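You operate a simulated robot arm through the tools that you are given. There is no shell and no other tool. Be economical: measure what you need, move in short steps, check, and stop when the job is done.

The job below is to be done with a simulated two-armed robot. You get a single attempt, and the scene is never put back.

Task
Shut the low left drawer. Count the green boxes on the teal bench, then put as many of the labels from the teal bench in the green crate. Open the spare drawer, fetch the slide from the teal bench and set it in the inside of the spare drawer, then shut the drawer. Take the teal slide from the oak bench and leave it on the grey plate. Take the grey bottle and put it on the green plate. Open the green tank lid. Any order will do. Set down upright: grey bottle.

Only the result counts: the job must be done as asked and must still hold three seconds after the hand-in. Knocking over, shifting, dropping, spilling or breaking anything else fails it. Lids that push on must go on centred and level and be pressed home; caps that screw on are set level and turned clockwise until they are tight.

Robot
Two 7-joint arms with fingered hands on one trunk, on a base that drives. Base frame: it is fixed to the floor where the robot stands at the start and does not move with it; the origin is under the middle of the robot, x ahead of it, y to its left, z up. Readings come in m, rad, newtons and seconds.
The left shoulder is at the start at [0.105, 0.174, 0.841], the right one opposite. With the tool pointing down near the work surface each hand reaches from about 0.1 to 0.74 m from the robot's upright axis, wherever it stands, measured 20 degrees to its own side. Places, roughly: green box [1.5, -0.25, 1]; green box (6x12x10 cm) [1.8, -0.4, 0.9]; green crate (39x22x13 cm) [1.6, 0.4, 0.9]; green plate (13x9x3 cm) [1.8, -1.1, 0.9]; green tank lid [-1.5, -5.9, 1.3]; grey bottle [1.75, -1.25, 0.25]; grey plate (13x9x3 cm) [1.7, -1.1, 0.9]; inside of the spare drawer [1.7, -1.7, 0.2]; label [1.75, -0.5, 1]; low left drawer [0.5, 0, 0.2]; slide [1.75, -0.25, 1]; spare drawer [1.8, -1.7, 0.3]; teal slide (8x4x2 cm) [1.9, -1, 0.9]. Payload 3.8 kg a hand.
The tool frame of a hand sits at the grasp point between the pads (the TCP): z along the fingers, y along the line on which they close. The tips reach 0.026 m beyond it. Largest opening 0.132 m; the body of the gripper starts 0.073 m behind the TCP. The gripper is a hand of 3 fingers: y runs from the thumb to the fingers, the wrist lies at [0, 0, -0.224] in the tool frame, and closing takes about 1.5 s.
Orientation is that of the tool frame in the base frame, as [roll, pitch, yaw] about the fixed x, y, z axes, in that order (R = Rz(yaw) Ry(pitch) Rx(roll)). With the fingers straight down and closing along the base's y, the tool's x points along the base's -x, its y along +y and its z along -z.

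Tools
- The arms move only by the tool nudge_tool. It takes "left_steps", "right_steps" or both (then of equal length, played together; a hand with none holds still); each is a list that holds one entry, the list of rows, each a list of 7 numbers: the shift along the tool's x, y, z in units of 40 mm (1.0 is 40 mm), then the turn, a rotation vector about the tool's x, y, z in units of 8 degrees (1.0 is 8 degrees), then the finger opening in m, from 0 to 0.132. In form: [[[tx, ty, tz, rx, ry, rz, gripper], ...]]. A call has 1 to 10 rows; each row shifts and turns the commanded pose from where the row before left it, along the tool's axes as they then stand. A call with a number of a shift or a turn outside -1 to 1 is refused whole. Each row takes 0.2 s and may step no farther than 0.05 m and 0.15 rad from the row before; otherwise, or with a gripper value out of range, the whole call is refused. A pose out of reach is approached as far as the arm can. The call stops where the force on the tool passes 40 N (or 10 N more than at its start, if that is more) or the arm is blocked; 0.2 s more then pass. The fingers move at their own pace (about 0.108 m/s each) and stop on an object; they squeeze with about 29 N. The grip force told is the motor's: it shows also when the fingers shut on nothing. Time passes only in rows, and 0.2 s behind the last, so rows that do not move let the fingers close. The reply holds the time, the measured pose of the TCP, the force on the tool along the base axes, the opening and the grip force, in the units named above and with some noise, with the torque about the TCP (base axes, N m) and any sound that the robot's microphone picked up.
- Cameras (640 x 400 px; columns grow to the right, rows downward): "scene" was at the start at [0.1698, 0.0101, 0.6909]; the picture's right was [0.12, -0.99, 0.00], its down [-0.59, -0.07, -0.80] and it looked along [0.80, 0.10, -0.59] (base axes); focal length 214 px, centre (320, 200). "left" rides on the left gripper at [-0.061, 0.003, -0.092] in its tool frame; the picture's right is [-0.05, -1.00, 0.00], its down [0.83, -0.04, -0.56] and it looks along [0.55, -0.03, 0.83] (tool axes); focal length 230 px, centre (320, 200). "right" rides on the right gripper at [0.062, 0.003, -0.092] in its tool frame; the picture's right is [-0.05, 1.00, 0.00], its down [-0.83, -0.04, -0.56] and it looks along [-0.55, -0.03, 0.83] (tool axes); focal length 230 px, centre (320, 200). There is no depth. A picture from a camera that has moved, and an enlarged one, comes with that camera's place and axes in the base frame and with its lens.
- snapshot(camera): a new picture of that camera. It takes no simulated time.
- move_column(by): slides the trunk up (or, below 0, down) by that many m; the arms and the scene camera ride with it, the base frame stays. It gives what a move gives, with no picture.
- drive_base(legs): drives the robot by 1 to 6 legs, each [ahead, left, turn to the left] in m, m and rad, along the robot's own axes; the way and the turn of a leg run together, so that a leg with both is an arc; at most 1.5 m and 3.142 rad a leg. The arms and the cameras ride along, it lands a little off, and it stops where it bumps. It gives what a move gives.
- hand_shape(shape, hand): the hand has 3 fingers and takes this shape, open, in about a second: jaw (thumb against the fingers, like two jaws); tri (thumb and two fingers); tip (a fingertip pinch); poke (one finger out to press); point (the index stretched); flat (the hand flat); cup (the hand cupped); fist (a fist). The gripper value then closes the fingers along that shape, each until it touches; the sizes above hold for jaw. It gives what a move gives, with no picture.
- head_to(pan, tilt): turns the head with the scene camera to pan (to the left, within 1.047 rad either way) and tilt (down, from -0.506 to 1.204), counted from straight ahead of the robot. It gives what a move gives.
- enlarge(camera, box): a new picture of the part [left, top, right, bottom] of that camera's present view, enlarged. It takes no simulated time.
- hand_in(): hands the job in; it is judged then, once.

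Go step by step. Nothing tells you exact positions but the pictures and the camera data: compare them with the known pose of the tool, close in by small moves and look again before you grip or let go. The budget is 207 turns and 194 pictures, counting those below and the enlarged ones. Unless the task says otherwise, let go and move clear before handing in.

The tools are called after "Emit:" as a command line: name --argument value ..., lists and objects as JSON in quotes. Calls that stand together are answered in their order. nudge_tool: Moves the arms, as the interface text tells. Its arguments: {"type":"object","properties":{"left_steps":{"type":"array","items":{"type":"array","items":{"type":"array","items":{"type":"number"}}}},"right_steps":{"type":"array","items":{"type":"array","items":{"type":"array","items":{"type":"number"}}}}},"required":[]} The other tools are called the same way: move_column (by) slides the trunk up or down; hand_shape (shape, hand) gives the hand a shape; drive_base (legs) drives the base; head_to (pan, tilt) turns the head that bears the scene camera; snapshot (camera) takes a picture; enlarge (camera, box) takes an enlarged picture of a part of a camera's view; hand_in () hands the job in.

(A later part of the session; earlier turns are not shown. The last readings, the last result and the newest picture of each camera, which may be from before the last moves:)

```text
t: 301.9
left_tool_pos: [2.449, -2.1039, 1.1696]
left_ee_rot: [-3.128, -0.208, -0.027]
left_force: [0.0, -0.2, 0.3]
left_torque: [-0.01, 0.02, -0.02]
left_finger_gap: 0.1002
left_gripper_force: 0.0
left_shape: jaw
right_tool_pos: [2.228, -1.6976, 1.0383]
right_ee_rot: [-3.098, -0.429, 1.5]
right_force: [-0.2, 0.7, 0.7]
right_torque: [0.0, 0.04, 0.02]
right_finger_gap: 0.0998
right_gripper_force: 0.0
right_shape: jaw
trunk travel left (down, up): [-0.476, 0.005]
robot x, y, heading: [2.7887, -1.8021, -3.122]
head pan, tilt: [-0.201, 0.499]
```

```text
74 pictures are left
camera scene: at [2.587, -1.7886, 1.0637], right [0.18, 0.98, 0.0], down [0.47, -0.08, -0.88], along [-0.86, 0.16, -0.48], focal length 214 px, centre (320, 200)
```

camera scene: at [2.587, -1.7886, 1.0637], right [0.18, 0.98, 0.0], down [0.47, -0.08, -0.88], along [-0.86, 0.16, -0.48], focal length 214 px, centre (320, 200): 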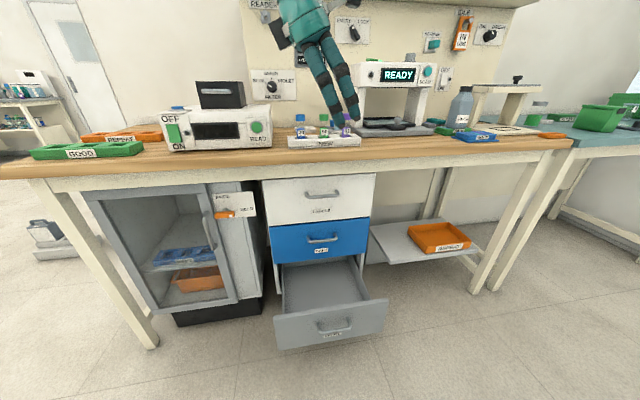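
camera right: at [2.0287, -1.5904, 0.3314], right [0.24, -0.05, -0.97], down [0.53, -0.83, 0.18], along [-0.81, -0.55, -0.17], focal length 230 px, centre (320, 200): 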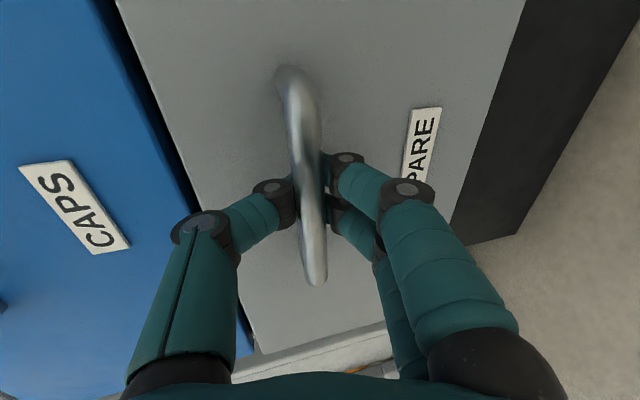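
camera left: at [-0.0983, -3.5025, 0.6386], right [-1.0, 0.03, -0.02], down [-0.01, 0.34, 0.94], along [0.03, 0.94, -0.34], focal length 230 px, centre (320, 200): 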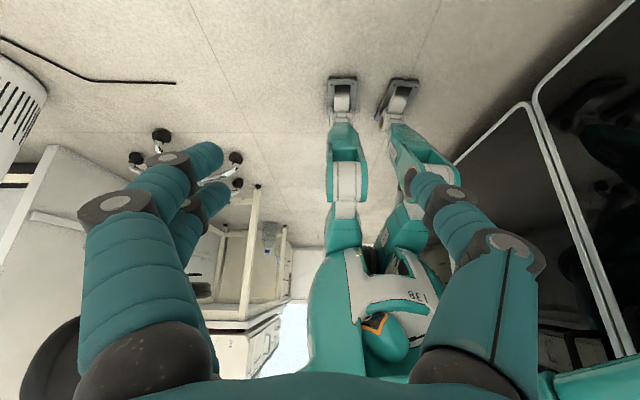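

Correcting the hand's tilt and turning back to yaw 0.

Emit:
nudge_tool --right_steps '[[[0, 0, 0, -0.3, -1, 0, 0.1], [0, 0, 0, 0, -1, 0, 0.1], [0, 0, 0, 0, -1, 0, 0.1], [0, 0, 0, 0, 0, 1, 0.1], [0, 0, 0, 0, 0, 1, 0.1], [0, 0, 0, 0, 0, 1, 0.1], [0, 0, 0, 0, 0, 1, 0.1], [0, 0, 0, 0, 0, 1, 0.1], [0, 0, 0, 0, 0, 1, 0.1], [0, 0, 0, 0, 0, 1, 0.1]]]'

Emit:
nudge_tool --right_steps '[[[0, 0, -0.8, 0, 0, 1, 0.1], [0, 0, -0.8, 0, 0, 1, 0.1], [0, 0, -0.8, 0, 0, 1, 0.1], [0, 0, 0, 0, 0, 0.7, 0.1]]]'

Emit:
drive_base --legs '[[0.14, 0, 0], [0, -1.4, 0]]'

Emit:
snapshot --camera "right"

```text
t: 304.1
left_tool_pos: [2.4488, -2.1036, 1.171]
left_ee_rot: [-3.13, -0.21, -0.029]
left_force: [0.2, -0.4, 0.4]
left_torque: [0.03, 0.01, 0.01]
left_finger_gap: 0.1
left_gripper_force: 0.0
left_shape: jaw
right_tool_pos: [2.2273, -1.7, 1.0403]
right_ee_rot: [-3.133, -0.006, 0.521]
right_force: [-0.6, -0.1, -0.3]
right_torque: [-0.02, 0.02, -0.02]
right_finger_gap: 0.0999
right_gripper_force: 0.1
right_shape: jaw
trunk travel left (down, up): [-0.476, 0.005]
robot x, y, heading: [2.7864, -1.8014, -3.117]
head pan, tilt: [-0.201, 0.499]
```

```text
t: 305.1
left_tool_pos: [2.4468, -2.1027, 1.1695]
left_ee_rot: [-3.128, -0.212, -0.028]
left_force: [0.2, -0.5, -0.2]
left_torque: [0.03, -0.02, 0.03]
left_finger_gap: 0.1005
left_gripper_force: 0.1
left_shape: jaw
right_tool_pos: [2.2283, -1.7001, 1.1364]
right_ee_rot: [-3.13, -0.001, 0.005]
right_force: [-0.2, 0.4, 0.6]
right_torque: [0.0, -0.01, 0.02]
right_finger_gap: 0.0999
right_gripper_force: 0.0
right_shape: jaw
trunk travel left (down, up): [-0.476, 0.005]
robot x, y, heading: [2.7875, -1.8022, -3.122]
head pan, tilt: [-0.201, 0.499]
```

```text
t: 318.8
left_tool_pos: [2.2794, -0.6702, 1.1699]
left_ee_rot: [-3.128, -0.212, -0.025]
left_force: [-0.7, 0.1, -0.5]
left_torque: [0.0, 0.03, -0.03]
left_finger_gap: 0.1003
left_gripper_force: 0.1
left_shape: jaw
right_tool_pos: [2.0585, -0.2684, 1.1366]
right_ee_rot: [-3.131, -0.002, 0.012]
right_force: [0.1, 0.3, 0.4]
right_torque: [0.02, 0.0, 0.02]
right_finger_gap: 0.0998
right_gripper_force: 0.1
right_shape: jaw
trunk travel left (down, up): [-0.476, 0.005]
robot x, y, heading: [2.6168, -0.3683, -3.12]
head pan, tilt: [-0.201, 0.499]
```

```text
73 pictures are left
camera right: at [2.1193, -0.2727, 1.2265], right [-0.04, -1.0, -0.01], down [-0.83, 0.03, 0.55], along [-0.55, 0.03, -0.83], focal length 230 px, centre (320, 200)
```

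right: 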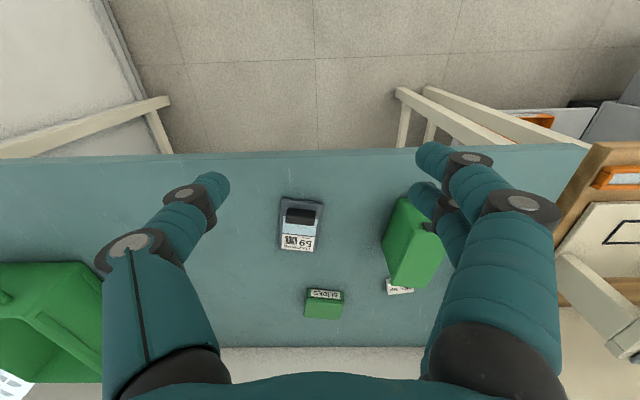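

Slide at (1.837,-0.22), long along x. Driving closer and lining up to grip across its width.

Emit:
drive_base --legs '[[0.23, 0, 0]]'

Emit:
nudge_tool --right_steps '[[[0, -0.6, 0.8, 0, 0, 0, 0.09], [0, -0.6, 0.8, 0, 0, 0, 0.09], [0, 0, 0.8, 0, 0, 0, 0.08]]]'

Emit:
snapshot --camera "right"

```text
t: 320.5
left_tool_pos: [2.055, -0.6743, 1.1699]
left_ee_rot: [-3.13, -0.212, -0.026]
left_force: [-0.9, -0.4, 0.3]
left_torque: [0.04, 0.0, 0.0]
left_finger_gap: 0.1002
left_gripper_force: 0.1
left_shape: jaw
right_tool_pos: [1.8339, -0.2729, 1.136]
right_ee_rot: [-3.13, 0.001, 0.011]
right_force: [-0.6, 1.1, 0.3]
right_torque: [0.02, -0.02, 0.02]
right_finger_gap: 0.0996
right_gripper_force: 0.0
right_shape: jaw
trunk travel left (down, up): [-0.476, 0.005]
robot x, y, heading: [2.3914, -0.3738, -3.124]
head pan, tilt: [-0.201, 0.499]
```

```text
t: 321.3
left_tool_pos: [2.0542, -0.6761, 1.1693]
left_ee_rot: [-3.13, -0.212, -0.026]
left_force: [0.2, 0.1, 0.0]
left_torque: [0.03, -0.01, -0.01]
left_finger_gap: 0.1003
left_gripper_force: 0.1
left_shape: jaw
right_tool_pos: [1.8335, -0.2239, 1.0404]
right_ee_rot: [-3.13, 0.0, 0.011]
right_force: [0.3, -0.6, 0.1]
right_torque: [-0.01, 0.0, -0.01]
right_finger_gap: 0.0805
right_gripper_force: 0.1
right_shape: jaw
trunk travel left (down, up): [-0.476, 0.005]
robot x, y, heading: [2.3954, -0.3686, -3.121]
head pan, tilt: [-0.201, 0.499]
```

```text
72 pictures are left
camera right: at [1.8955, -0.2294, 1.131], right [-0.04, -1.0, -0.01], down [-0.83, 0.03, 0.56], along [-0.55, 0.03, -0.83], focal length 230 px, centre (320, 200)
```

right: 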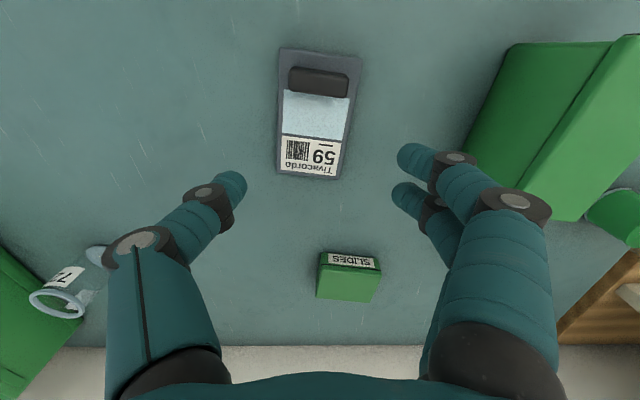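

The slide is about 13×7.7 cm, turned about 7°. I'll align the yaw, open to 0.105 and descend over its middle.

Emit:
nudge_tool --right_steps '[[[-0.14, -0.17, 0, 0, 0, 0.92, 0.105], [0, 0, 0.9, 0, 0, 0, 0.105], [0, 0, 0.9, 0, 0, 0, 0.105], [0, 0, 0.8, 0, 0, 0, 0.105]]]'

Emit:
snapshot --camera "right"

Emit:
head_to --pan -0.2 --tilt 0.5

Emit:
enlarge --camera "scene" --box '[250, 80, 450, 220]'

```text
t: 322.3
left_tool_pos: [2.0549, -0.6741, 1.1698]
left_ee_rot: [-3.128, -0.212, -0.027]
left_force: [1.0, -0.5, -0.2]
left_torque: [-0.01, 0.04, 0.02]
left_finger_gap: 0.1001
left_gripper_force: 0.1
left_shape: jaw
right_tool_pos: [1.8258, -0.2146, 0.9362]
right_ee_rot: [-3.131, 0.0, -0.119]
right_force: [0.4, -0.1, -0.2]
right_torque: [0.0, 0.02, -0.03]
right_finger_gap: 0.1045
right_gripper_force: 0.0
right_shape: jaw
trunk travel left (down, up): [-0.476, 0.005]
robot x, y, heading: [2.3932, -0.373, -3.121]
head pan, tilt: [-0.201, 0.499]
```

```text
71 pictures are left
camera right: at [1.8865, -0.2268, 1.0271], right [-0.17, -0.99, -0.01], down [-0.82, 0.13, 0.56], along [-0.55, 0.1, -0.83], focal length 230 px, centre (320, 200)
```

right: 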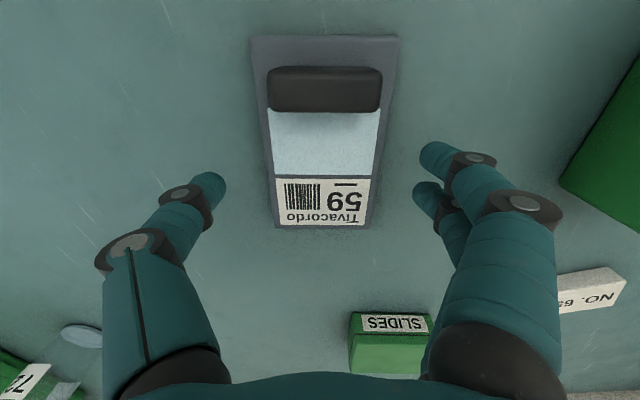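

```text
t: 322.9
left_tool_pos: [2.0544, -0.6744, 1.1695]
left_ee_rot: [-3.129, -0.209, -0.025]
left_force: [-0.6, 0.3, 0.0]
left_torque: [-0.01, 0.0, 0.02]
left_finger_gap: 0.1003
left_gripper_force: 0.0
left_shape: jaw
right_tool_pos: [1.8265, -0.215, 0.9368]
right_ee_rot: [-3.131, -0.001, -0.118]
right_force: [-0.1, -0.4, -0.5]
right_torque: [0.0, -0.02, 0.0]
right_finger_gap: 0.1048
right_gripper_force: 0.1
right_shape: jaw
trunk travel left (down, up): [-0.476, 0.005]
robot x, y, heading: [2.3922, -0.3745, -3.119]
head pan, tilt: [-0.201, 0.499]
```

```text
2.86 times, centred on (350, 150) of scene
camera zoom: at [2.1923, -0.3596, 1.0636], right [0.18, 0.98, 0.0], down [0.47, -0.08, -0.88], along [-0.86, 0.16, -0.48], focal length 613 px, centre (234, 343)
```

zoom: 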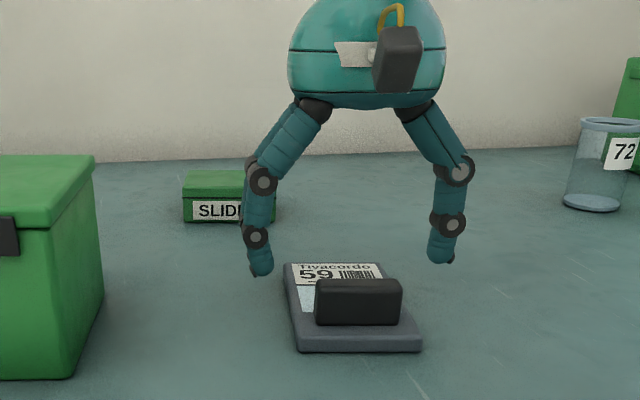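

Aligned. Descending to grip height and closing.

Emit:
nudge_tool --right_steps '[[[0.25, 0, 0.4, 0, 0, 0, 0.105], [0, 0, 0.32, 0, 0, 0, 0.105], [0, 0, 0, 0, 0, 0, 0.09], [0, 0, 0, 0, 0, 0, 0.07], [0, 0, 0, 0, 0, 0, 0.06], [0, 0, 0, 0, 0, 0, 0.06], [0, 0, 0, 0, 0, 0, 0.06]]]'

Emit:
enlarge --camera "scene" --box '[250, 80, 450, 220]'

```text
t: 324.5
left_tool_pos: [2.0544, -0.6743, 1.1704]
left_ee_rot: [-3.13, -0.212, -0.026]
left_force: [0.1, -1.1, -1.2]
left_torque: [0.0, 0.02, -0.02]
left_finger_gap: 0.1002
left_gripper_force: 0.0
left_shape: jaw
right_tool_pos: [1.838, -0.2155, 0.9077]
right_ee_rot: [-3.13, 0.0, -0.119]
right_force: [0.7, 0.2, -0.2]
right_torque: [-0.02, -0.02, -0.01]
right_finger_gap: 0.0697
right_gripper_force: 28.9
right_shape: jaw
trunk travel left (down, up): [-0.476, 0.005]
robot x, y, heading: [2.3919, -0.3675, -3.121]
head pan, tilt: [-0.201, 0.499]
```

```text
2.86 times, centred on (350, 150) of scene
camera zoom: at [2.1922, -0.3596, 1.0635], right [0.18, 0.98, 0.0], down [0.47, -0.08, -0.88], along [-0.86, 0.16, -0.48], focal length 613 px, centre (234, 343)
```

zoom: 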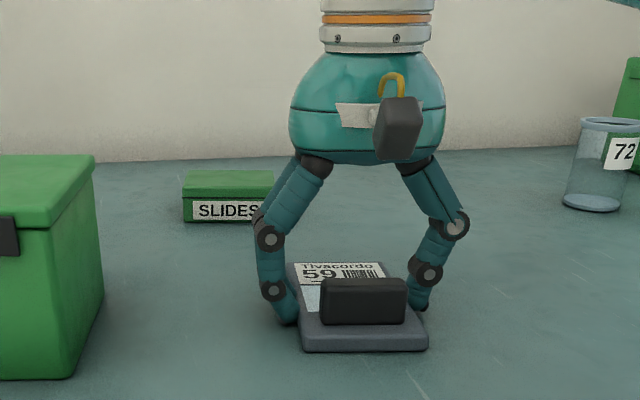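

Gripped at 70 mm. Lifting.

Emit:
nudge_tool --right_steps '[[[0, 0, -0.3, 0, 0, 0, 0.05], [0, 0, -0.7, 0, 0, 0, 0.05], [0, 0, -1, 0, 0, 0, 0.05], [0, 0, -1, 0, 0, 0, 0.05], [0, 0, -1, 0, 0, 0, 0.05], [0, 0, -1, 0, 0, 0, 0.05], [0, 0, -0.7, 0, 0, 0, 0.05]]]'

Emit:
snapshot --camera "right"

```text
t: 326.1
left_tool_pos: [2.0545, -0.674, 1.1702]
left_ee_rot: [-3.129, -0.21, -0.026]
left_force: [-0.1, -0.1, -0.6]
left_torque: [-0.04, 0.0, 0.0]
left_finger_gap: 0.1002
left_gripper_force: 0.1
left_shape: jaw
right_tool_pos: [1.8373, -0.2189, 1.1372]
right_ee_rot: [-3.13, 0.001, -0.118]
right_force: [-0.4, -0.2, -0.1]
right_torque: [0.02, 0.0, -0.01]
right_finger_gap: 0.0695
right_gripper_force: 28.7
right_shape: jaw
trunk travel left (down, up): [-0.476, 0.005]
robot x, y, heading: [2.3885, -0.3705, -3.117]
head pan, tilt: [-0.201, 0.499]
```

```text
68 pictures are left
camera right: at [1.898, -0.2315, 1.2269], right [-0.17, -0.99, -0.01], down [-0.82, 0.13, 0.56], along [-0.55, 0.1, -0.83], focal length 230 px, centre (320, 200)
```

right: 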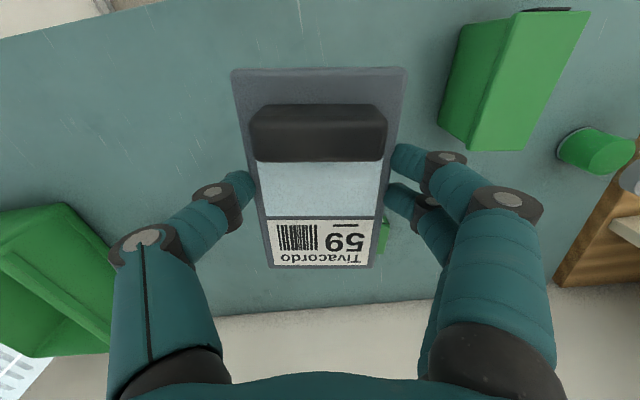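

Held level. Backing out and driving left to the open drawer.

Emit:
drive_base --legs '[[-0.31, 0, 0], [0, 1.41, 0]]'

Emit:
move_column --by -0.3

Emit:
head_to --pan -0.2 --tilt 0.7

Emit:
snapshot --camera "scene"

Emit:
snapshot --camera "right"

```text
t: 340.3
left_tool_pos: [2.4203, -2.073, 1.1694]
left_ee_rot: [-3.129, -0.209, -0.009]
left_force: [-0.2, -0.2, -0.2]
left_torque: [-0.02, -0.01, 0.01]
left_finger_gap: 0.1005
left_gripper_force: 0.1
left_shape: jaw
right_tool_pos: [2.196, -1.6219, 1.1354]
right_ee_rot: [-3.131, 0.0, -0.103]
right_force: [-0.7, 0.1, -1.3]
right_torque: [0.01, 0.02, -0.01]
right_finger_gap: 0.0696
right_gripper_force: 28.9
right_shape: jaw
trunk travel left (down, up): [-0.476, 0.005]
robot x, y, heading: [2.7513, -1.7649, -3.104]
head pan, tilt: [-0.201, 0.499]
```

```text
t: 343.3
left_tool_pos: [2.4213, -2.0726, 0.8714]
left_ee_rot: [-3.129, -0.209, -0.01]
left_force: [-0.1, 0.0, -1.0]
left_torque: [0.02, 0.0, 0.0]
left_finger_gap: 0.1002
left_gripper_force: 0.0
left_shape: jaw
right_tool_pos: [2.196, -1.6214, 0.836]
right_ee_rot: [-3.132, 0.001, -0.103]
right_force: [-0.1, 0.3, -1.2]
right_torque: [0.02, 0.03, -0.01]
right_finger_gap: 0.0697
right_gripper_force: 28.9
right_shape: jaw
trunk travel left (down, up): [-0.176, 0.305]
robot x, y, heading: [2.7544, -1.7681, -3.106]
head pan, tilt: [-0.201, 0.499]
```

```text
t: 344.0
left_tool_pos: [2.4204, -2.0729, 0.87]
left_ee_rot: [-3.129, -0.211, -0.011]
left_force: [0.7, 0.4, 0.1]
left_torque: [0.01, -0.02, 0.0]
left_finger_gap: 0.1002
left_gripper_force: 0.0
left_shape: jaw
right_tool_pos: [2.1966, -1.6199, 0.8351]
right_ee_rot: [-3.131, 0.0, -0.103]
right_force: [0.1, 0.4, -1.1]
right_torque: [-0.02, 0.02, 0.0]
right_finger_gap: 0.0699
right_gripper_force: 28.6
right_shape: jaw
trunk travel left (down, up): [-0.176, 0.305]
robot x, y, heading: [2.7544, -1.7647, -3.104]
head pan, tilt: [-0.201, 0.7]
```

```text
67 pictures are left
camera scene: at [2.5832, -1.7563, 0.714], right [0.16, 0.99, 0.0], down [0.64, -0.1, -0.77], along [-0.76, 0.12, -0.64], focal length 214 px, centre (320, 200)
```

scene: 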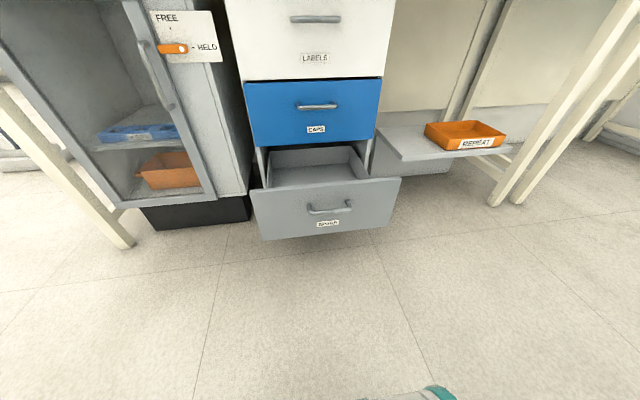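

```text
66 pictures are left
camera right: at [2.2569, -1.6325, 0.9264], right [-0.15, -0.99, -0.01], down [-0.82, 0.12, 0.56], along [-0.55, 0.09, -0.83], focal length 230 px, centre (320, 200)
```

right: 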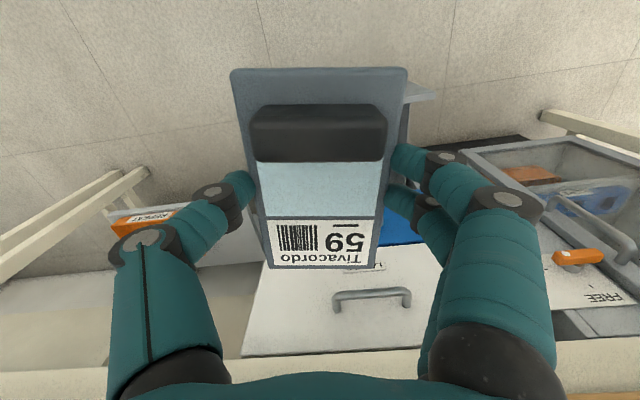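

Drawer interior is exposed from x≈1.92 to 2.11, y centre ≈-1.66. I'll square the yaw, lower to z≈0.5 in front, then drive in.

Emit:
nudge_tool --right_steps '[[[0, 0.3, 0.8, 0, 0, -0.74, 0.05], [0, 0.4, 0.8, 0, 0, 0, 0.05], [0, 0, 0.9, 0, 0, 0, 0.05], [0, 0, 0.9, 0, 0, 0, 0.05]]]'

Emit:
move_column --by -0.17

Emit:
drive_base --legs '[[0.13, 0, -0.03]]'

Emit:
snapshot --camera "right"

Emit:
snapshot --camera "scene"

```text
t: 345.0
left_tool_pos: [2.4207, -2.0735, 0.8693]
left_ee_rot: [-3.128, -0.211, -0.012]
left_force: [-0.9, 0.2, 0.6]
left_torque: [0.0, 0.01, 0.0]
left_finger_gap: 0.1
left_gripper_force: 0.2
left_shape: jaw
right_tool_pos: [2.1952, -1.6492, 0.6991]
right_ee_rot: [-3.131, 0.0, 0.0]
right_force: [-0.5, 0.5, -0.6]
right_torque: [0.02, -0.01, 0.01]
right_finger_gap: 0.0696
right_gripper_force: 28.4
right_shape: jaw
trunk travel left (down, up): [-0.176, 0.305]
robot x, y, heading: [2.7501, -1.7621, -3.103]
head pan, tilt: [-0.201, 0.7]
```

```text
t: 346.9
left_tool_pos: [2.4206, -2.0728, 0.7002]
left_ee_rot: [-3.13, -0.211, -0.011]
left_force: [-0.1, 0.1, -0.1]
left_torque: [0.02, -0.03, 0.03]
left_finger_gap: 0.1006
left_gripper_force: 0.1
left_shape: jaw
right_tool_pos: [2.195, -1.6477, 0.5299]
right_ee_rot: [-3.13, 0.0, 0.0]
right_force: [-0.5, 0.3, -1.1]
right_torque: [-0.01, -0.03, 0.0]
right_finger_gap: 0.0694
right_gripper_force: 29.0
right_shape: jaw
trunk travel left (down, up): [-0.006, 0.475]
robot x, y, heading: [2.757, -1.7654, -3.102]
head pan, tilt: [-0.201, 0.7]
```

```text
t: 348.2
left_tool_pos: [2.2834, -2.0667, 0.701]
left_ee_rot: [-3.129, -0.21, -0.041]
left_force: [0.1, 0.3, 0.7]
left_torque: [0.0, 0.02, 0.03]
left_finger_gap: 0.1003
left_gripper_force: 0.1
left_shape: jaw
right_tool_pos: [2.0705, -1.6332, 0.5297]
right_ee_rot: [-3.132, 0.0, -0.03]
right_force: [-0.1, -0.4, -0.8]
right_torque: [0.01, 0.01, -0.03]
right_finger_gap: 0.0696
right_gripper_force: 29.0
right_shape: jaw
trunk travel left (down, up): [-0.006, 0.475]
robot x, y, heading: [2.6249, -1.7671, -3.136]
head pan, tilt: [-0.201, 0.7]
```

```text
65 pictures are left
camera right: at [2.1314, -1.6409, 0.6201], right [-0.08, -1.0, -0.01], down [-0.83, 0.06, 0.55], along [-0.55, 0.05, -0.83], focal length 230 px, centre (320, 200)
```

right: 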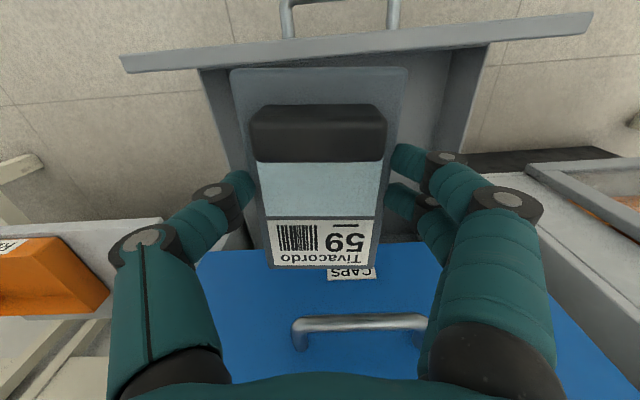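

```text
64 pictures are left
camera scene: at [2.4382, -1.7545, 0.547], right [0.19, 0.98, 0.0], down [0.63, -0.12, -0.76], along [-0.75, 0.15, -0.64], focal length 214 px, centre (320, 200)
```

scene: 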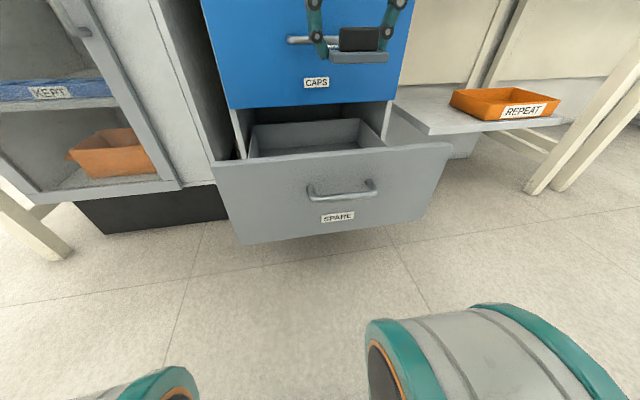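

Clear view of the drawer. Shifting to y=-1.66, x=2.05 and lowering to z≈0.345.

Emit:
nudge_tool --right_steps '[[[-0.5, 0.66, 0, 0, 0, -0.2, 0.05], [0, 0, 0.9, 0, 0, 0, 0.05], [0, 0, 0.9, 0, 0, 0, 0.05], [0, 0, 0.9, 0, 0, 0, 0.05], [0, 0, 0.9, 0, 0, 0, 0.05], [0, 0, 0.9, 0, 0, 0, 0.05]]]'

Emit:
snapshot --camera "right"

Emit:
snapshot --camera "scene"

```text
t: 349.6
left_tool_pos: [2.2834, -2.0665, 0.6988]
left_ee_rot: [-3.13, -0.209, -0.04]
left_force: [0.3, 0.1, -0.6]
left_torque: [0.0, 0.0, -0.01]
left_finger_gap: 0.1004
left_gripper_force: 0.0
left_shape: jaw
right_tool_pos: [2.0497, -1.6565, 0.3503]
right_ee_rot: [-3.132, 0.001, -0.001]
right_force: [-0.5, 0.3, -0.3]
right_torque: [0.01, -0.01, 0.0]
right_finger_gap: 0.0697
right_gripper_force: 29.0
right_shape: jaw
trunk travel left (down, up): [-0.006, 0.475]
robot x, y, heading: [2.6263, -1.7697, -3.128]
head pan, tilt: [-0.201, 0.7]
```

```text
63 pictures are left
camera right: at [2.1117, -1.6611, 0.4423], right [-0.05, -1.0, -0.01], down [-0.83, 0.04, 0.55], along [-0.55, 0.04, -0.83], focal length 230 px, centre (320, 200)
```

right: 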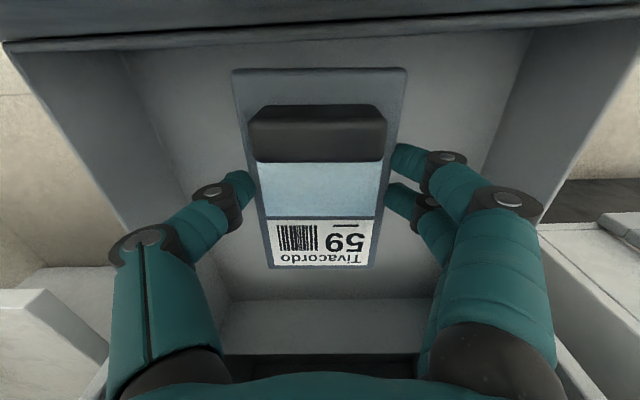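

```text
62 pictures are left
camera scene: at [2.4382, -1.7545, 0.547], right [0.19, 0.98, 0.0], down [0.63, -0.12, -0.76], along [-0.75, 0.15, -0.64], focal length 214 px, centre (320, 200)
```

scene: 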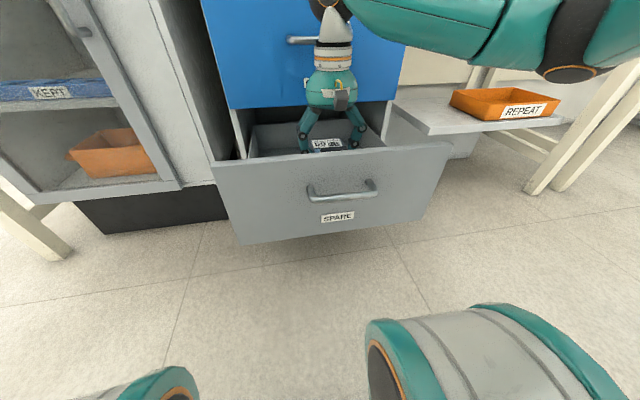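

Inside cleanly. Moving back 4.5 cm for camera clearance, then lowering until touch.

Emit:
nudge_tool --right_steps '[[[-0.6, 0, 0, 0, 0, 0, 0.05], [-0.5, 0, 0, 0, 0, 0, 0.05], [0, 0, 0.4, 0, 0, 0, 0.05], [0, 0, 0.4, 0, 0, 0, 0.05], [0, 0, 0.3, 0, 0, 0, 0.05]]]'

Emit:
snapshot --camera "right"

Emit:
enlarge --camera "scene" --box '[220, 60, 460, 200]'

```text
t: 350.8
left_tool_pos: [2.2826, -2.0672, 0.6998]
left_ee_rot: [-3.128, -0.21, -0.043]
left_force: [-0.4, -0.3, -0.8]
left_torque: [0.0, -0.04, 0.03]
left_finger_gap: 0.1004
left_gripper_force: 0.1
left_shape: jaw
right_tool_pos: [2.0054, -1.6572, 0.3051]
right_ee_rot: [-3.131, -0.001, -0.002]
right_force: [0.6, 0.7, -0.6]
right_torque: [-0.01, 0.01, 0.03]
right_finger_gap: 0.0695
right_gripper_force: 28.9
right_shape: jaw
trunk travel left (down, up): [-0.006, 0.475]
robot x, y, heading: [2.6261, -1.7712, -3.134]
head pan, tilt: [-0.201, 0.7]
```

```text
61 pictures are left
camera right: at [2.0672, -1.6625, 0.3959], right [-0.05, -1.0, -0.01], down [-0.83, 0.04, 0.55], along [-0.55, 0.04, -0.83], focal length 230 px, centre (320, 200)
```

right: 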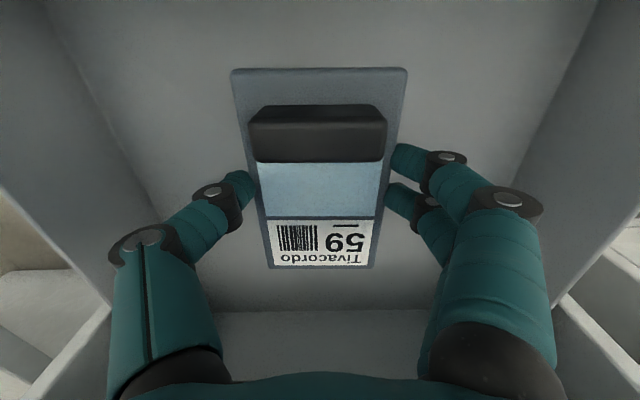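

```text
2.67 times, centred on (340, 130) of scene
camera zoom: at [2.4382, -1.7544, 0.547], right [0.19, 0.98, 0.0], down [0.63, -0.12, -0.76], along [-0.75, 0.15, -0.64], focal length 572 px, centre (267, 387)
```

zoom: 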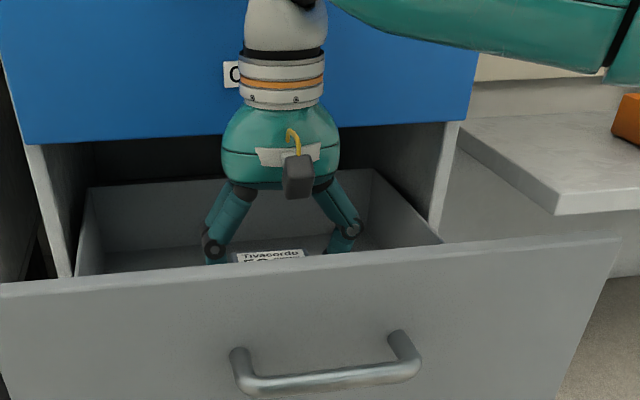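

Emit:
nudge_tool --right_steps '[[[0, 0, 0.3, 0, 0, 0, 0.05], [0, 0, 0.25, 0, 0, 0, 0.05], [0, 0, 0.2, 0, 0, 0, 0.05], [0, 0, 0.2, 0, 0, 0, 0.05], [0, 0, 0.2, 0, 0, 0, 0.05]]]'

Emit:
snapshot --camera "right"

```text
t: 352.0
left_tool_pos: [2.2831, -2.067, 0.7002]
left_ee_rot: [-3.128, -0.209, -0.042]
left_force: [-0.1, 0.5, -0.2]
left_torque: [0.01, -0.01, 0.03]
left_finger_gap: 0.1003
left_gripper_force: 0.0
left_shape: jaw
right_tool_pos: [2.0065, -1.6569, 0.258]
right_ee_rot: [-3.132, -0.003, -0.001]
right_force: [0.4, 0.4, -1.6]
right_torque: [0.02, -0.01, -0.01]
right_finger_gap: 0.0694
right_gripper_force: 29.3
right_shape: jaw
trunk travel left (down, up): [-0.006, 0.475]
robot x, y, heading: [2.6257, -1.7725, -3.135]
head pan, tilt: [-0.201, 0.7]
```

```text
59 pictures are left
camera right: at [2.0672, -1.6621, 0.3497], right [-0.05, -1.0, -0.01], down [-0.83, 0.04, 0.55], along [-0.55, 0.04, -0.83], focal length 230 px, centre (320, 200)
```

right: 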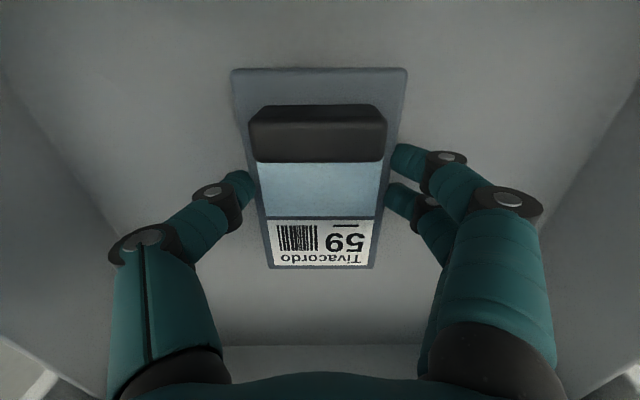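

Emit:
nudge_tool --right_steps '[[[0, 0, 0.2, 0, 0, 0, 0.05], [0, 0, 0.15, 0, 0, 0, 0.05], [0, 0, 0.1, 0, 0, 0, 0.05]]]'

```text
t: 352.8
left_tool_pos: [2.2834, -2.0673, 0.7001]
left_ee_rot: [-3.129, -0.21, -0.043]
left_force: [0.0, 1.0, -0.2]
left_torque: [-0.02, 0.0, -0.01]
left_finger_gap: 0.1002
left_gripper_force: 0.0
left_shape: jaw
right_tool_pos: [2.0054, -1.657, 0.2409]
right_ee_rot: [-3.132, 0.0, -0.002]
right_force: [0.3, 0.7, -0.8]
right_torque: [-0.02, 0.0, -0.01]
right_finger_gap: 0.0695
right_gripper_force: 28.7
right_shape: jaw
trunk travel left (down, up): [-0.006, 0.475]
robot x, y, heading: [2.6274, -1.7706, -3.132]
head pan, tilt: [-0.201, 0.7]
```

Emit:
nudge_tool --right_steps '[[[0, 0, 0.1, 0, 0, 0, 0.05], [0, 0, 0.1, 0, 0, 0, 0.05], [0, 0, 0.1, 0, 0, 0, 0.05], [0, 0, 0.1, 0, 0, 0, 0.05]]]'

Emit:
snapshot --camera "right"

```text
t: 353.8
left_tool_pos: [2.2835, -2.0677, 0.7012]
left_ee_rot: [-3.129, -0.211, -0.041]
left_force: [-0.9, 0.5, 0.0]
left_torque: [-0.02, -0.02, 0.02]
left_finger_gap: 0.1004
left_gripper_force: 0.0
left_shape: jaw
right_tool_pos: [1.9998, -1.6585, 0.2345]
right_ee_rot: [-3.137, 0.014, -0.002]
right_force: [-2.2, 2.1, 12.9]
right_torque: [0.04, -0.02, -0.09]
right_finger_gap: 0.069
right_gripper_force: 28.8
right_shape: jaw
trunk travel left (down, up): [-0.006, 0.475]
robot x, y, heading: [2.63, -1.7706, -3.132]
head pan, tilt: [-0.201, 0.7]
stopped in row 4 (right hand): the force on the tool passed its limit at 44 N (the readings are from after the stop); the commanded pose is now the measured one
```

```text
58 pictures are left
camera right: at [2.0629, -1.6633, 0.3237], right [-0.05, -1.0, 0.0], down [-0.82, 0.04, 0.57], along [-0.57, 0.03, -0.82], focal length 230 px, centre (320, 200)
```

right: 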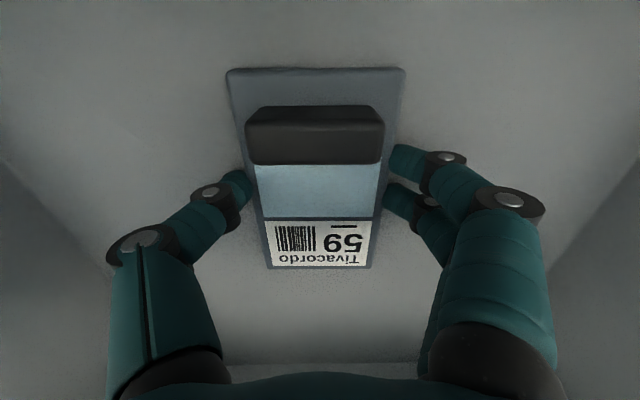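

On the drawer floor. Releasing and rising out.

Emit:
nudge_tool --right_steps '[[[0, 0, -0.05, 0, 0, 0, 0.075], [0, 0, 0, 0, 0, 0, 0.09], [0, 0, 0, 0, 0, 0, 0.09], [0, 0, -0.7, 0, 0, 0, 0.09], [0, 0, -0.9, 0, 0, 0, 0.09], [0.6, 0, -0.7, 0, 0, 0, 0.09], [0.7, 0, -0.7, 0, 0, 0, 0.09], [0, 0, -1, 0, 0, 0, 0.09], [0, 0, -1, 0, 0, 0, 0.09], [0, 0, -1, 0, 0, 0, 0.09]]]'

Emit:
snapshot --camera "right"

```text
t: 356.0
left_tool_pos: [2.2835, -2.0651, 0.7007]
left_ee_rot: [-3.129, -0.208, -0.043]
left_force: [-0.1, 0.0, 0.0]
left_torque: [-0.02, -0.01, -0.02]
left_finger_gap: 0.1002
left_gripper_force: 0.1
left_shape: jaw
right_tool_pos: [2.0578, -1.6603, 0.4735]
right_ee_rot: [-3.136, 0.008, 0.0]
right_force: [-0.8, -1.0, 0.2]
right_torque: [-0.02, -0.01, 0.01]
right_finger_gap: 0.0895
right_gripper_force: 0.1
right_shape: jaw
trunk travel left (down, up): [-0.006, 0.475]
robot x, y, heading: [2.6253, -1.7662, -3.135]
head pan, tilt: [-0.201, 0.7]
```

```text
57 pictures are left
camera right: at [2.1198, -1.665, 0.5635], right [-0.05, -1.0, 0.0], down [-0.83, 0.04, 0.56], along [-0.56, 0.03, -0.83], focal length 230 px, centre (320, 200)
```

right: 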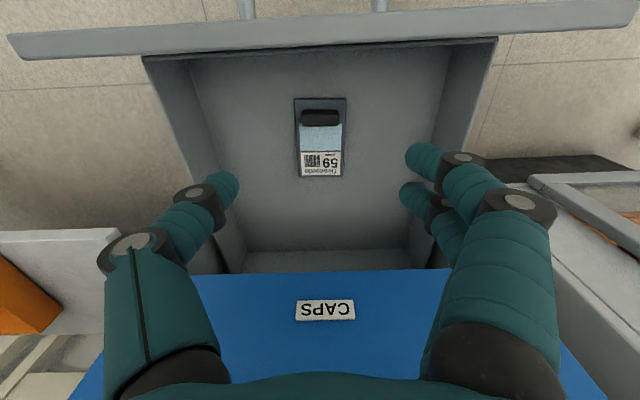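

The slide rests inside the drawer. Now to shut it: move the hand in front of the panel, make a fist and push.

Emit:
drive_base --legs '[[-0.09, 0, 0]]'

Emit:
nudge_tool --right_steps '[[[0.9, -0.4, 0, 0, 0, 0, 0.09], [0.9, -0.6, 0, 0, 0, 0, 0.09], [0.6, -0.7, 0, 0, 0, 0, 0.09], [0, -0.7, 0, 0, 0, 0, 0.09]]]'

Emit:
hand_shape --hand "right" --shape "fist"

Emit:
nudge_tool --right_steps '[[[0, 0, 0.9, 0, 0, 0, 0], [0, 0, 0.9, 0, 0, 0, 0], [0, 0, 0.9, 0, 0, 0, 0], [0, 0, 0.6, 0, 0, 0, 0]]]'

Emit:
snapshot --camera "scene"

```text
t: 357.1
left_tool_pos: [2.3728, -2.0651, 0.6992]
left_ee_rot: [-3.129, -0.209, -0.041]
left_force: [0.1, -0.7, 0.4]
left_torque: [0.03, 0.02, 0.03]
left_finger_gap: 0.1002
left_gripper_force: 0.0
left_shape: jaw
right_tool_pos: [2.1469, -1.6582, 0.4714]
right_ee_rot: [-3.136, 0.008, -0.001]
right_force: [0.3, -0.2, 0.0]
right_torque: [-0.01, 0.0, 0.0]
right_finger_gap: 0.0897
right_gripper_force: 0.1
right_shape: jaw
trunk travel left (down, up): [-0.006, 0.475]
robot x, y, heading: [2.7137, -1.7687, -3.138]
head pan, tilt: [-0.201, 0.7]
```

```text
t: 358.1
left_tool_pos: [2.3726, -2.065, 0.6996]
left_ee_rot: [-3.128, -0.209, -0.041]
left_force: [0.2, 0.0, 0.1]
left_torque: [-0.04, -0.01, -0.02]
left_finger_gap: 0.1003
left_gripper_force: 0.0
left_shape: jaw
right_tool_pos: [2.2448, -1.5635, 0.4736]
right_ee_rot: [-3.137, 0.008, 0.0]
right_force: [0.1, 0.3, 0.1]
right_torque: [-0.01, -0.01, 0.01]
right_finger_gap: 0.0898
right_gripper_force: 0.1
right_shape: jaw
trunk travel left (down, up): [-0.006, 0.475]
robot x, y, heading: [2.7144, -1.7682, -3.129]
head pan, tilt: [-0.201, 0.7]
```

```text
t: 359.0
left_tool_pos: [2.3735, -2.0644, 0.7]
left_ee_rot: [-3.131, -0.211, -0.042]
left_force: [0.0, 0.4, 0.1]
left_torque: [-0.01, 0.01, -0.02]
left_finger_gap: 0.1004
left_gripper_force: 0.1
left_shape: jaw
right_tool_pos: [2.2442, -1.5641, 0.4726]
right_ee_rot: [-3.136, 0.007, -0.001]
right_force: [-0.5, 0.6, 1.1]
right_torque: [0.0, 0.03, -0.01]
right_finger_gap: 0.0
right_gripper_force: 0.0
right_shape: fist
trunk travel left (down, up): [-0.006, 0.475]
robot x, y, heading: [2.7169, -1.7694, -3.135]
head pan, tilt: [-0.201, 0.7]
```

```text
t: 360.0
left_tool_pos: [2.373, -2.0655, 0.7006]
left_ee_rot: [-3.13, -0.209, -0.043]
left_force: [-0.6, 0.8, 0.8]
left_torque: [-0.02, -0.02, 0.0]
left_finger_gap: 0.1003
left_gripper_force: 0.0
left_shape: jaw
right_tool_pos: [2.2433, -1.5641, 0.3421]
right_ee_rot: [-3.137, 0.01, -0.001]
right_force: [-0.8, -0.2, -0.7]
right_torque: [0.03, -0.02, -0.04]
right_finger_gap: 0.0
right_gripper_force: 0.0
right_shape: fist
trunk travel left (down, up): [-0.006, 0.475]
robot x, y, heading: [2.7138, -1.7705, -3.137]
head pan, tilt: [-0.201, 0.7]
```

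```text
56 pictures are left
camera scene: at [2.5286, -1.7535, 0.547], right [0.19, 0.98, 0.0], down [0.63, -0.12, -0.76], along [-0.75, 0.15, -0.64], focal length 214 px, centre (320, 200)
```

scene: 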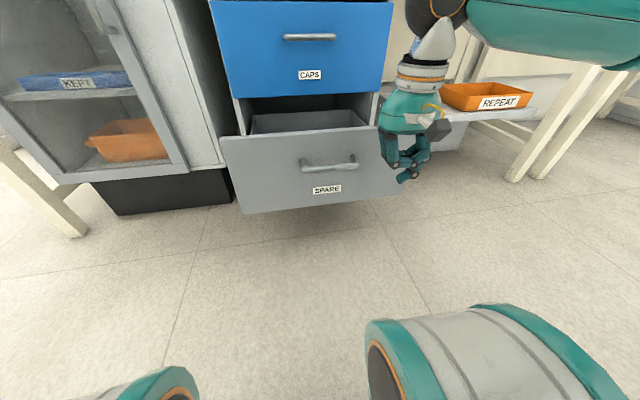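

Shifting 3 cm left and pushing the drawer shut.

Emit:
nudge_tool --right_steps '[[[0, 0.7, 0, 0, 0, 0, 0], [-1, 0, 0, 0, 0, 0, 0], [-1, 0, 0, 0, 0, 0, 0], [-1, 0, 0, 0, 0, 0, 0], [-1, 0, 0, 0, 0, 0, 0], [-1, 0, 0, 0, 0, 0, 0]]]'

Emit:
snapshot --camera "scene"

```text
t: 361.4
left_tool_pos: [2.3727, -2.0648, 0.7001]
left_ee_rot: [-3.13, -0.208, -0.042]
left_force: [-0.7, 0.8, -0.3]
left_torque: [-0.03, -0.02, -0.03]
left_finger_gap: 0.1
left_gripper_force: 0.0
left_shape: jaw
right_tool_pos: [2.0421, -1.5901, 0.3405]
right_ee_rot: [-3.138, 0.009, -0.002]
right_force: [0.7, -0.2, -0.3]
right_torque: [0.02, 0.01, -0.02]
right_finger_gap: 0.0
right_gripper_force: 0.1
right_shape: fist
trunk travel left (down, up): [-0.006, 0.475]
robot x, y, heading: [2.7148, -1.7701, -3.134]
head pan, tilt: [-0.201, 0.7]
```

```text
55 pictures are left
camera scene: at [2.5285, -1.7535, 0.547], right [0.19, 0.98, 0.0], down [0.63, -0.12, -0.76], along [-0.75, 0.15, -0.64], focal length 214 px, centre (320, 200)
```

scene: 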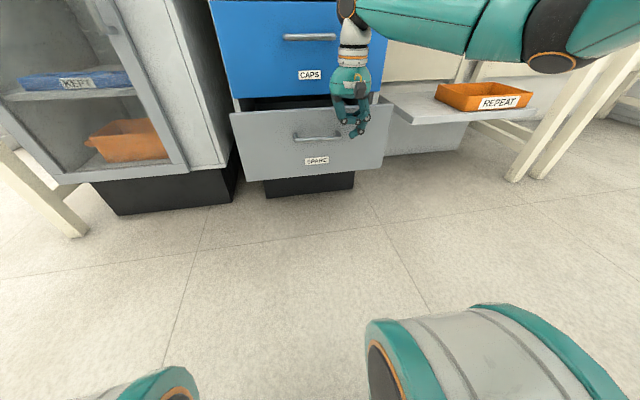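

Closing well. I'll shift right to avoid the CAPS handle, then finish the push.

Emit:
nudge_tool --right_steps '[[[0.3, 0, 0, 0, 0, 0, 0], [0, -0.8, 0.5, 0, 0, 0, 0], [0, -0.7, 0.3, 0, 0, 0, 0], [-0.8, 0, 0, 0, 0, 0, 0], [-0.7, 0, 0, 0, 0, 0, 0], [-0.5, 0, 0, 0, 0, 0, 0], [-0.5, 0, 0, 0, 0, 0, 0]]]'

Emit:
snapshot --camera "scene"

```text
t: 363.0
left_tool_pos: [2.3738, -2.0653, 0.7001]
left_ee_rot: [-3.129, -0.211, -0.041]
left_force: [0.2, 0.3, 0.4]
left_torque: [-0.01, 0.01, 0.04]
left_finger_gap: 0.1005
left_gripper_force: 0.1
left_shape: jaw
right_tool_pos: [1.955, -1.5311, 0.3103]
right_ee_rot: [-3.136, 0.009, -0.003]
right_force: [0.1, -0.2, -0.2]
right_torque: [-0.03, -0.02, 0.0]
right_finger_gap: 0.0
right_gripper_force: 0.0
right_shape: fist
trunk travel left (down, up): [-0.006, 0.475]
robot x, y, heading: [2.7155, -1.7676, -3.134]
head pan, tilt: [-0.201, 0.7]
```

```text
54 pictures are left
camera scene: at [2.5286, -1.7535, 0.547], right [0.19, 0.98, 0.0], down [0.63, -0.12, -0.76], along [-0.75, 0.15, -0.64], focal length 214 px, centre (320, 200)
```

scene: 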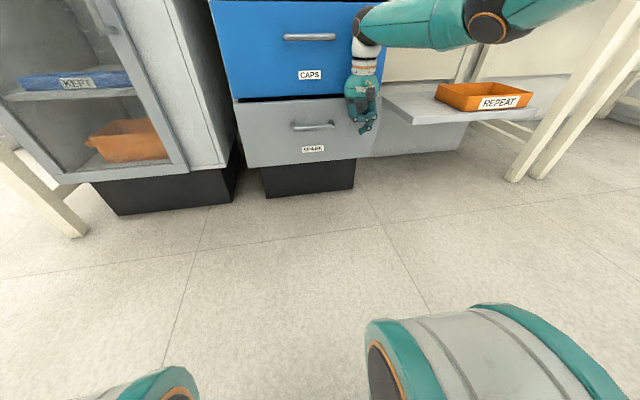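

Emit:
nudge_tool --right_steps '[[[-0.5, 0, 0, 0, 0, 0, 0], [-0.5, 0, 0, 0, 0, 0, 0], [-0.5, 0, 0, 0, 0, 0, 0]]]'

Emit:
enlarge --camera "scene" --box '[200, 30, 440, 190]'

```text
t: 363.8
left_tool_pos: [2.3723, -2.0643, 0.6998]
left_ee_rot: [-3.129, -0.209, -0.042]
left_force: [-0.4, 0.4, -0.5]
left_torque: [0.0, 0.01, -0.01]
left_finger_gap: 0.1001
left_gripper_force: 0.0
left_shape: jaw
right_tool_pos: [1.9341, -1.5292, 0.3126]
right_ee_rot: [-3.138, 0.011, -0.002]
right_force: [-0.4, 1.1, -0.1]
right_torque: [0.0, -0.03, 0.0]
right_finger_gap: 0.0
right_gripper_force: 0.0
right_shape: fist
right hand out of reach, approached as far as the arm can: row 2, 3
trunk travel left (down, up): [-0.006, 0.475]
robot x, y, heading: [2.715, -1.7674, -3.131]
head pan, tilt: [-0.201, 0.7]
```

```text
2.50 times, centred on (320, 110) of scene
camera zoom: at [2.5285, -1.7535, 0.547], right [0.19, 0.98, 0.0], down [0.63, -0.12, -0.76], along [-0.75, 0.15, -0.64], focal length 536 px, centre (320, 425)
```

zoom: 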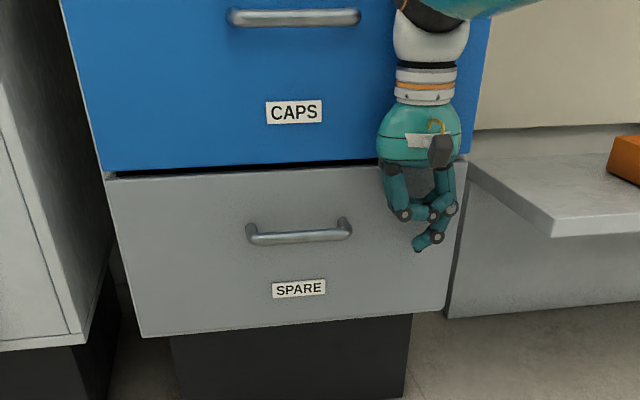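

Still about 1.5 cm open and the arm is at its reach. I'll move the base back a hair is no use—drive forward 4 cm to push home.

Emit:
drive_base --legs '[[0.04, 0, 0]]'

Emit:
nudge_tool --right_steps '[[[-0.4, 0, 0, 0, 0, 0, 0], [-0.4, 0, 0, 0, 0, 0, 0]]]'

Emit:
enlarge --camera "scene" --box '[200, 30, 440, 190]'

```text
t: 364.7
left_tool_pos: [2.3687, -2.0656, 0.7061]
left_ee_rot: [-3.129, -0.191, -0.045]
left_force: [-0.3, 0.3, 0.0]
left_torque: [0.0, 0.03, 0.03]
left_finger_gap: 0.1007
left_gripper_force: 0.2
left_shape: jaw
right_tool_pos: [1.935, -1.5268, 0.3142]
right_ee_rot: [-3.133, 0.001, -0.004]
right_force: [-0.1, 0.2, 0.0]
right_torque: [0.0, -0.04, 0.04]
right_finger_gap: 0.0003
right_gripper_force: 0.0
right_shape: fist
trunk travel left (down, up): [-0.006, 0.475]
robot x, y, heading: [2.7022, -1.771, -3.132]
head pan, tilt: [-0.201, 0.7]
```

```text
t: 365.3
left_tool_pos: [2.3682, -2.0661, 0.7036]
left_ee_rot: [-3.127, -0.195, -0.049]
left_force: [-0.2, 0.4, -0.2]
left_torque: [0.0, 0.0, -0.04]
left_finger_gap: 0.1004
left_gripper_force: 0.0
left_shape: jaw
right_tool_pos: [1.9353, -1.5288, 0.3133]
right_ee_rot: [-3.132, 0.003, -0.004]
right_force: [0.3, 0.0, -0.6]
right_torque: [-0.01, -0.05, 0.0]
right_finger_gap: 0.0
right_gripper_force: 0.1
right_shape: fist
right hand out of reach, approached as far as the arm can: row 1, 2
trunk travel left (down, up): [-0.006, 0.475]
robot x, y, heading: [2.6988, -1.7662, -3.137]
head pan, tilt: [-0.201, 0.7]
```

```text
2.50 times, centred on (320, 110) of scene
camera zoom: at [2.5234, -1.7544, 0.5499], right [0.2, 0.98, 0.0], down [0.62, -0.12, -0.77], along [-0.76, 0.15, -0.63], focal length 536 px, centre (320, 425)
```

zoom: 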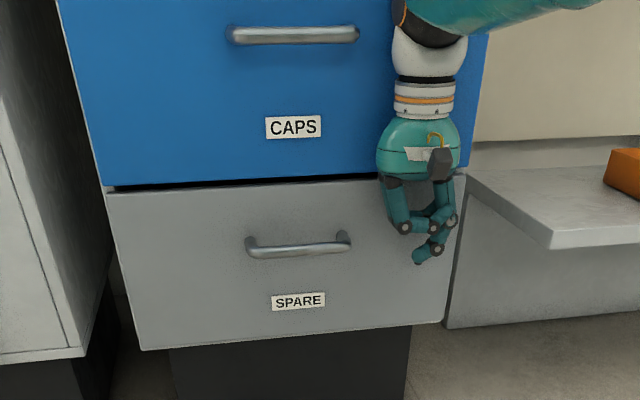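

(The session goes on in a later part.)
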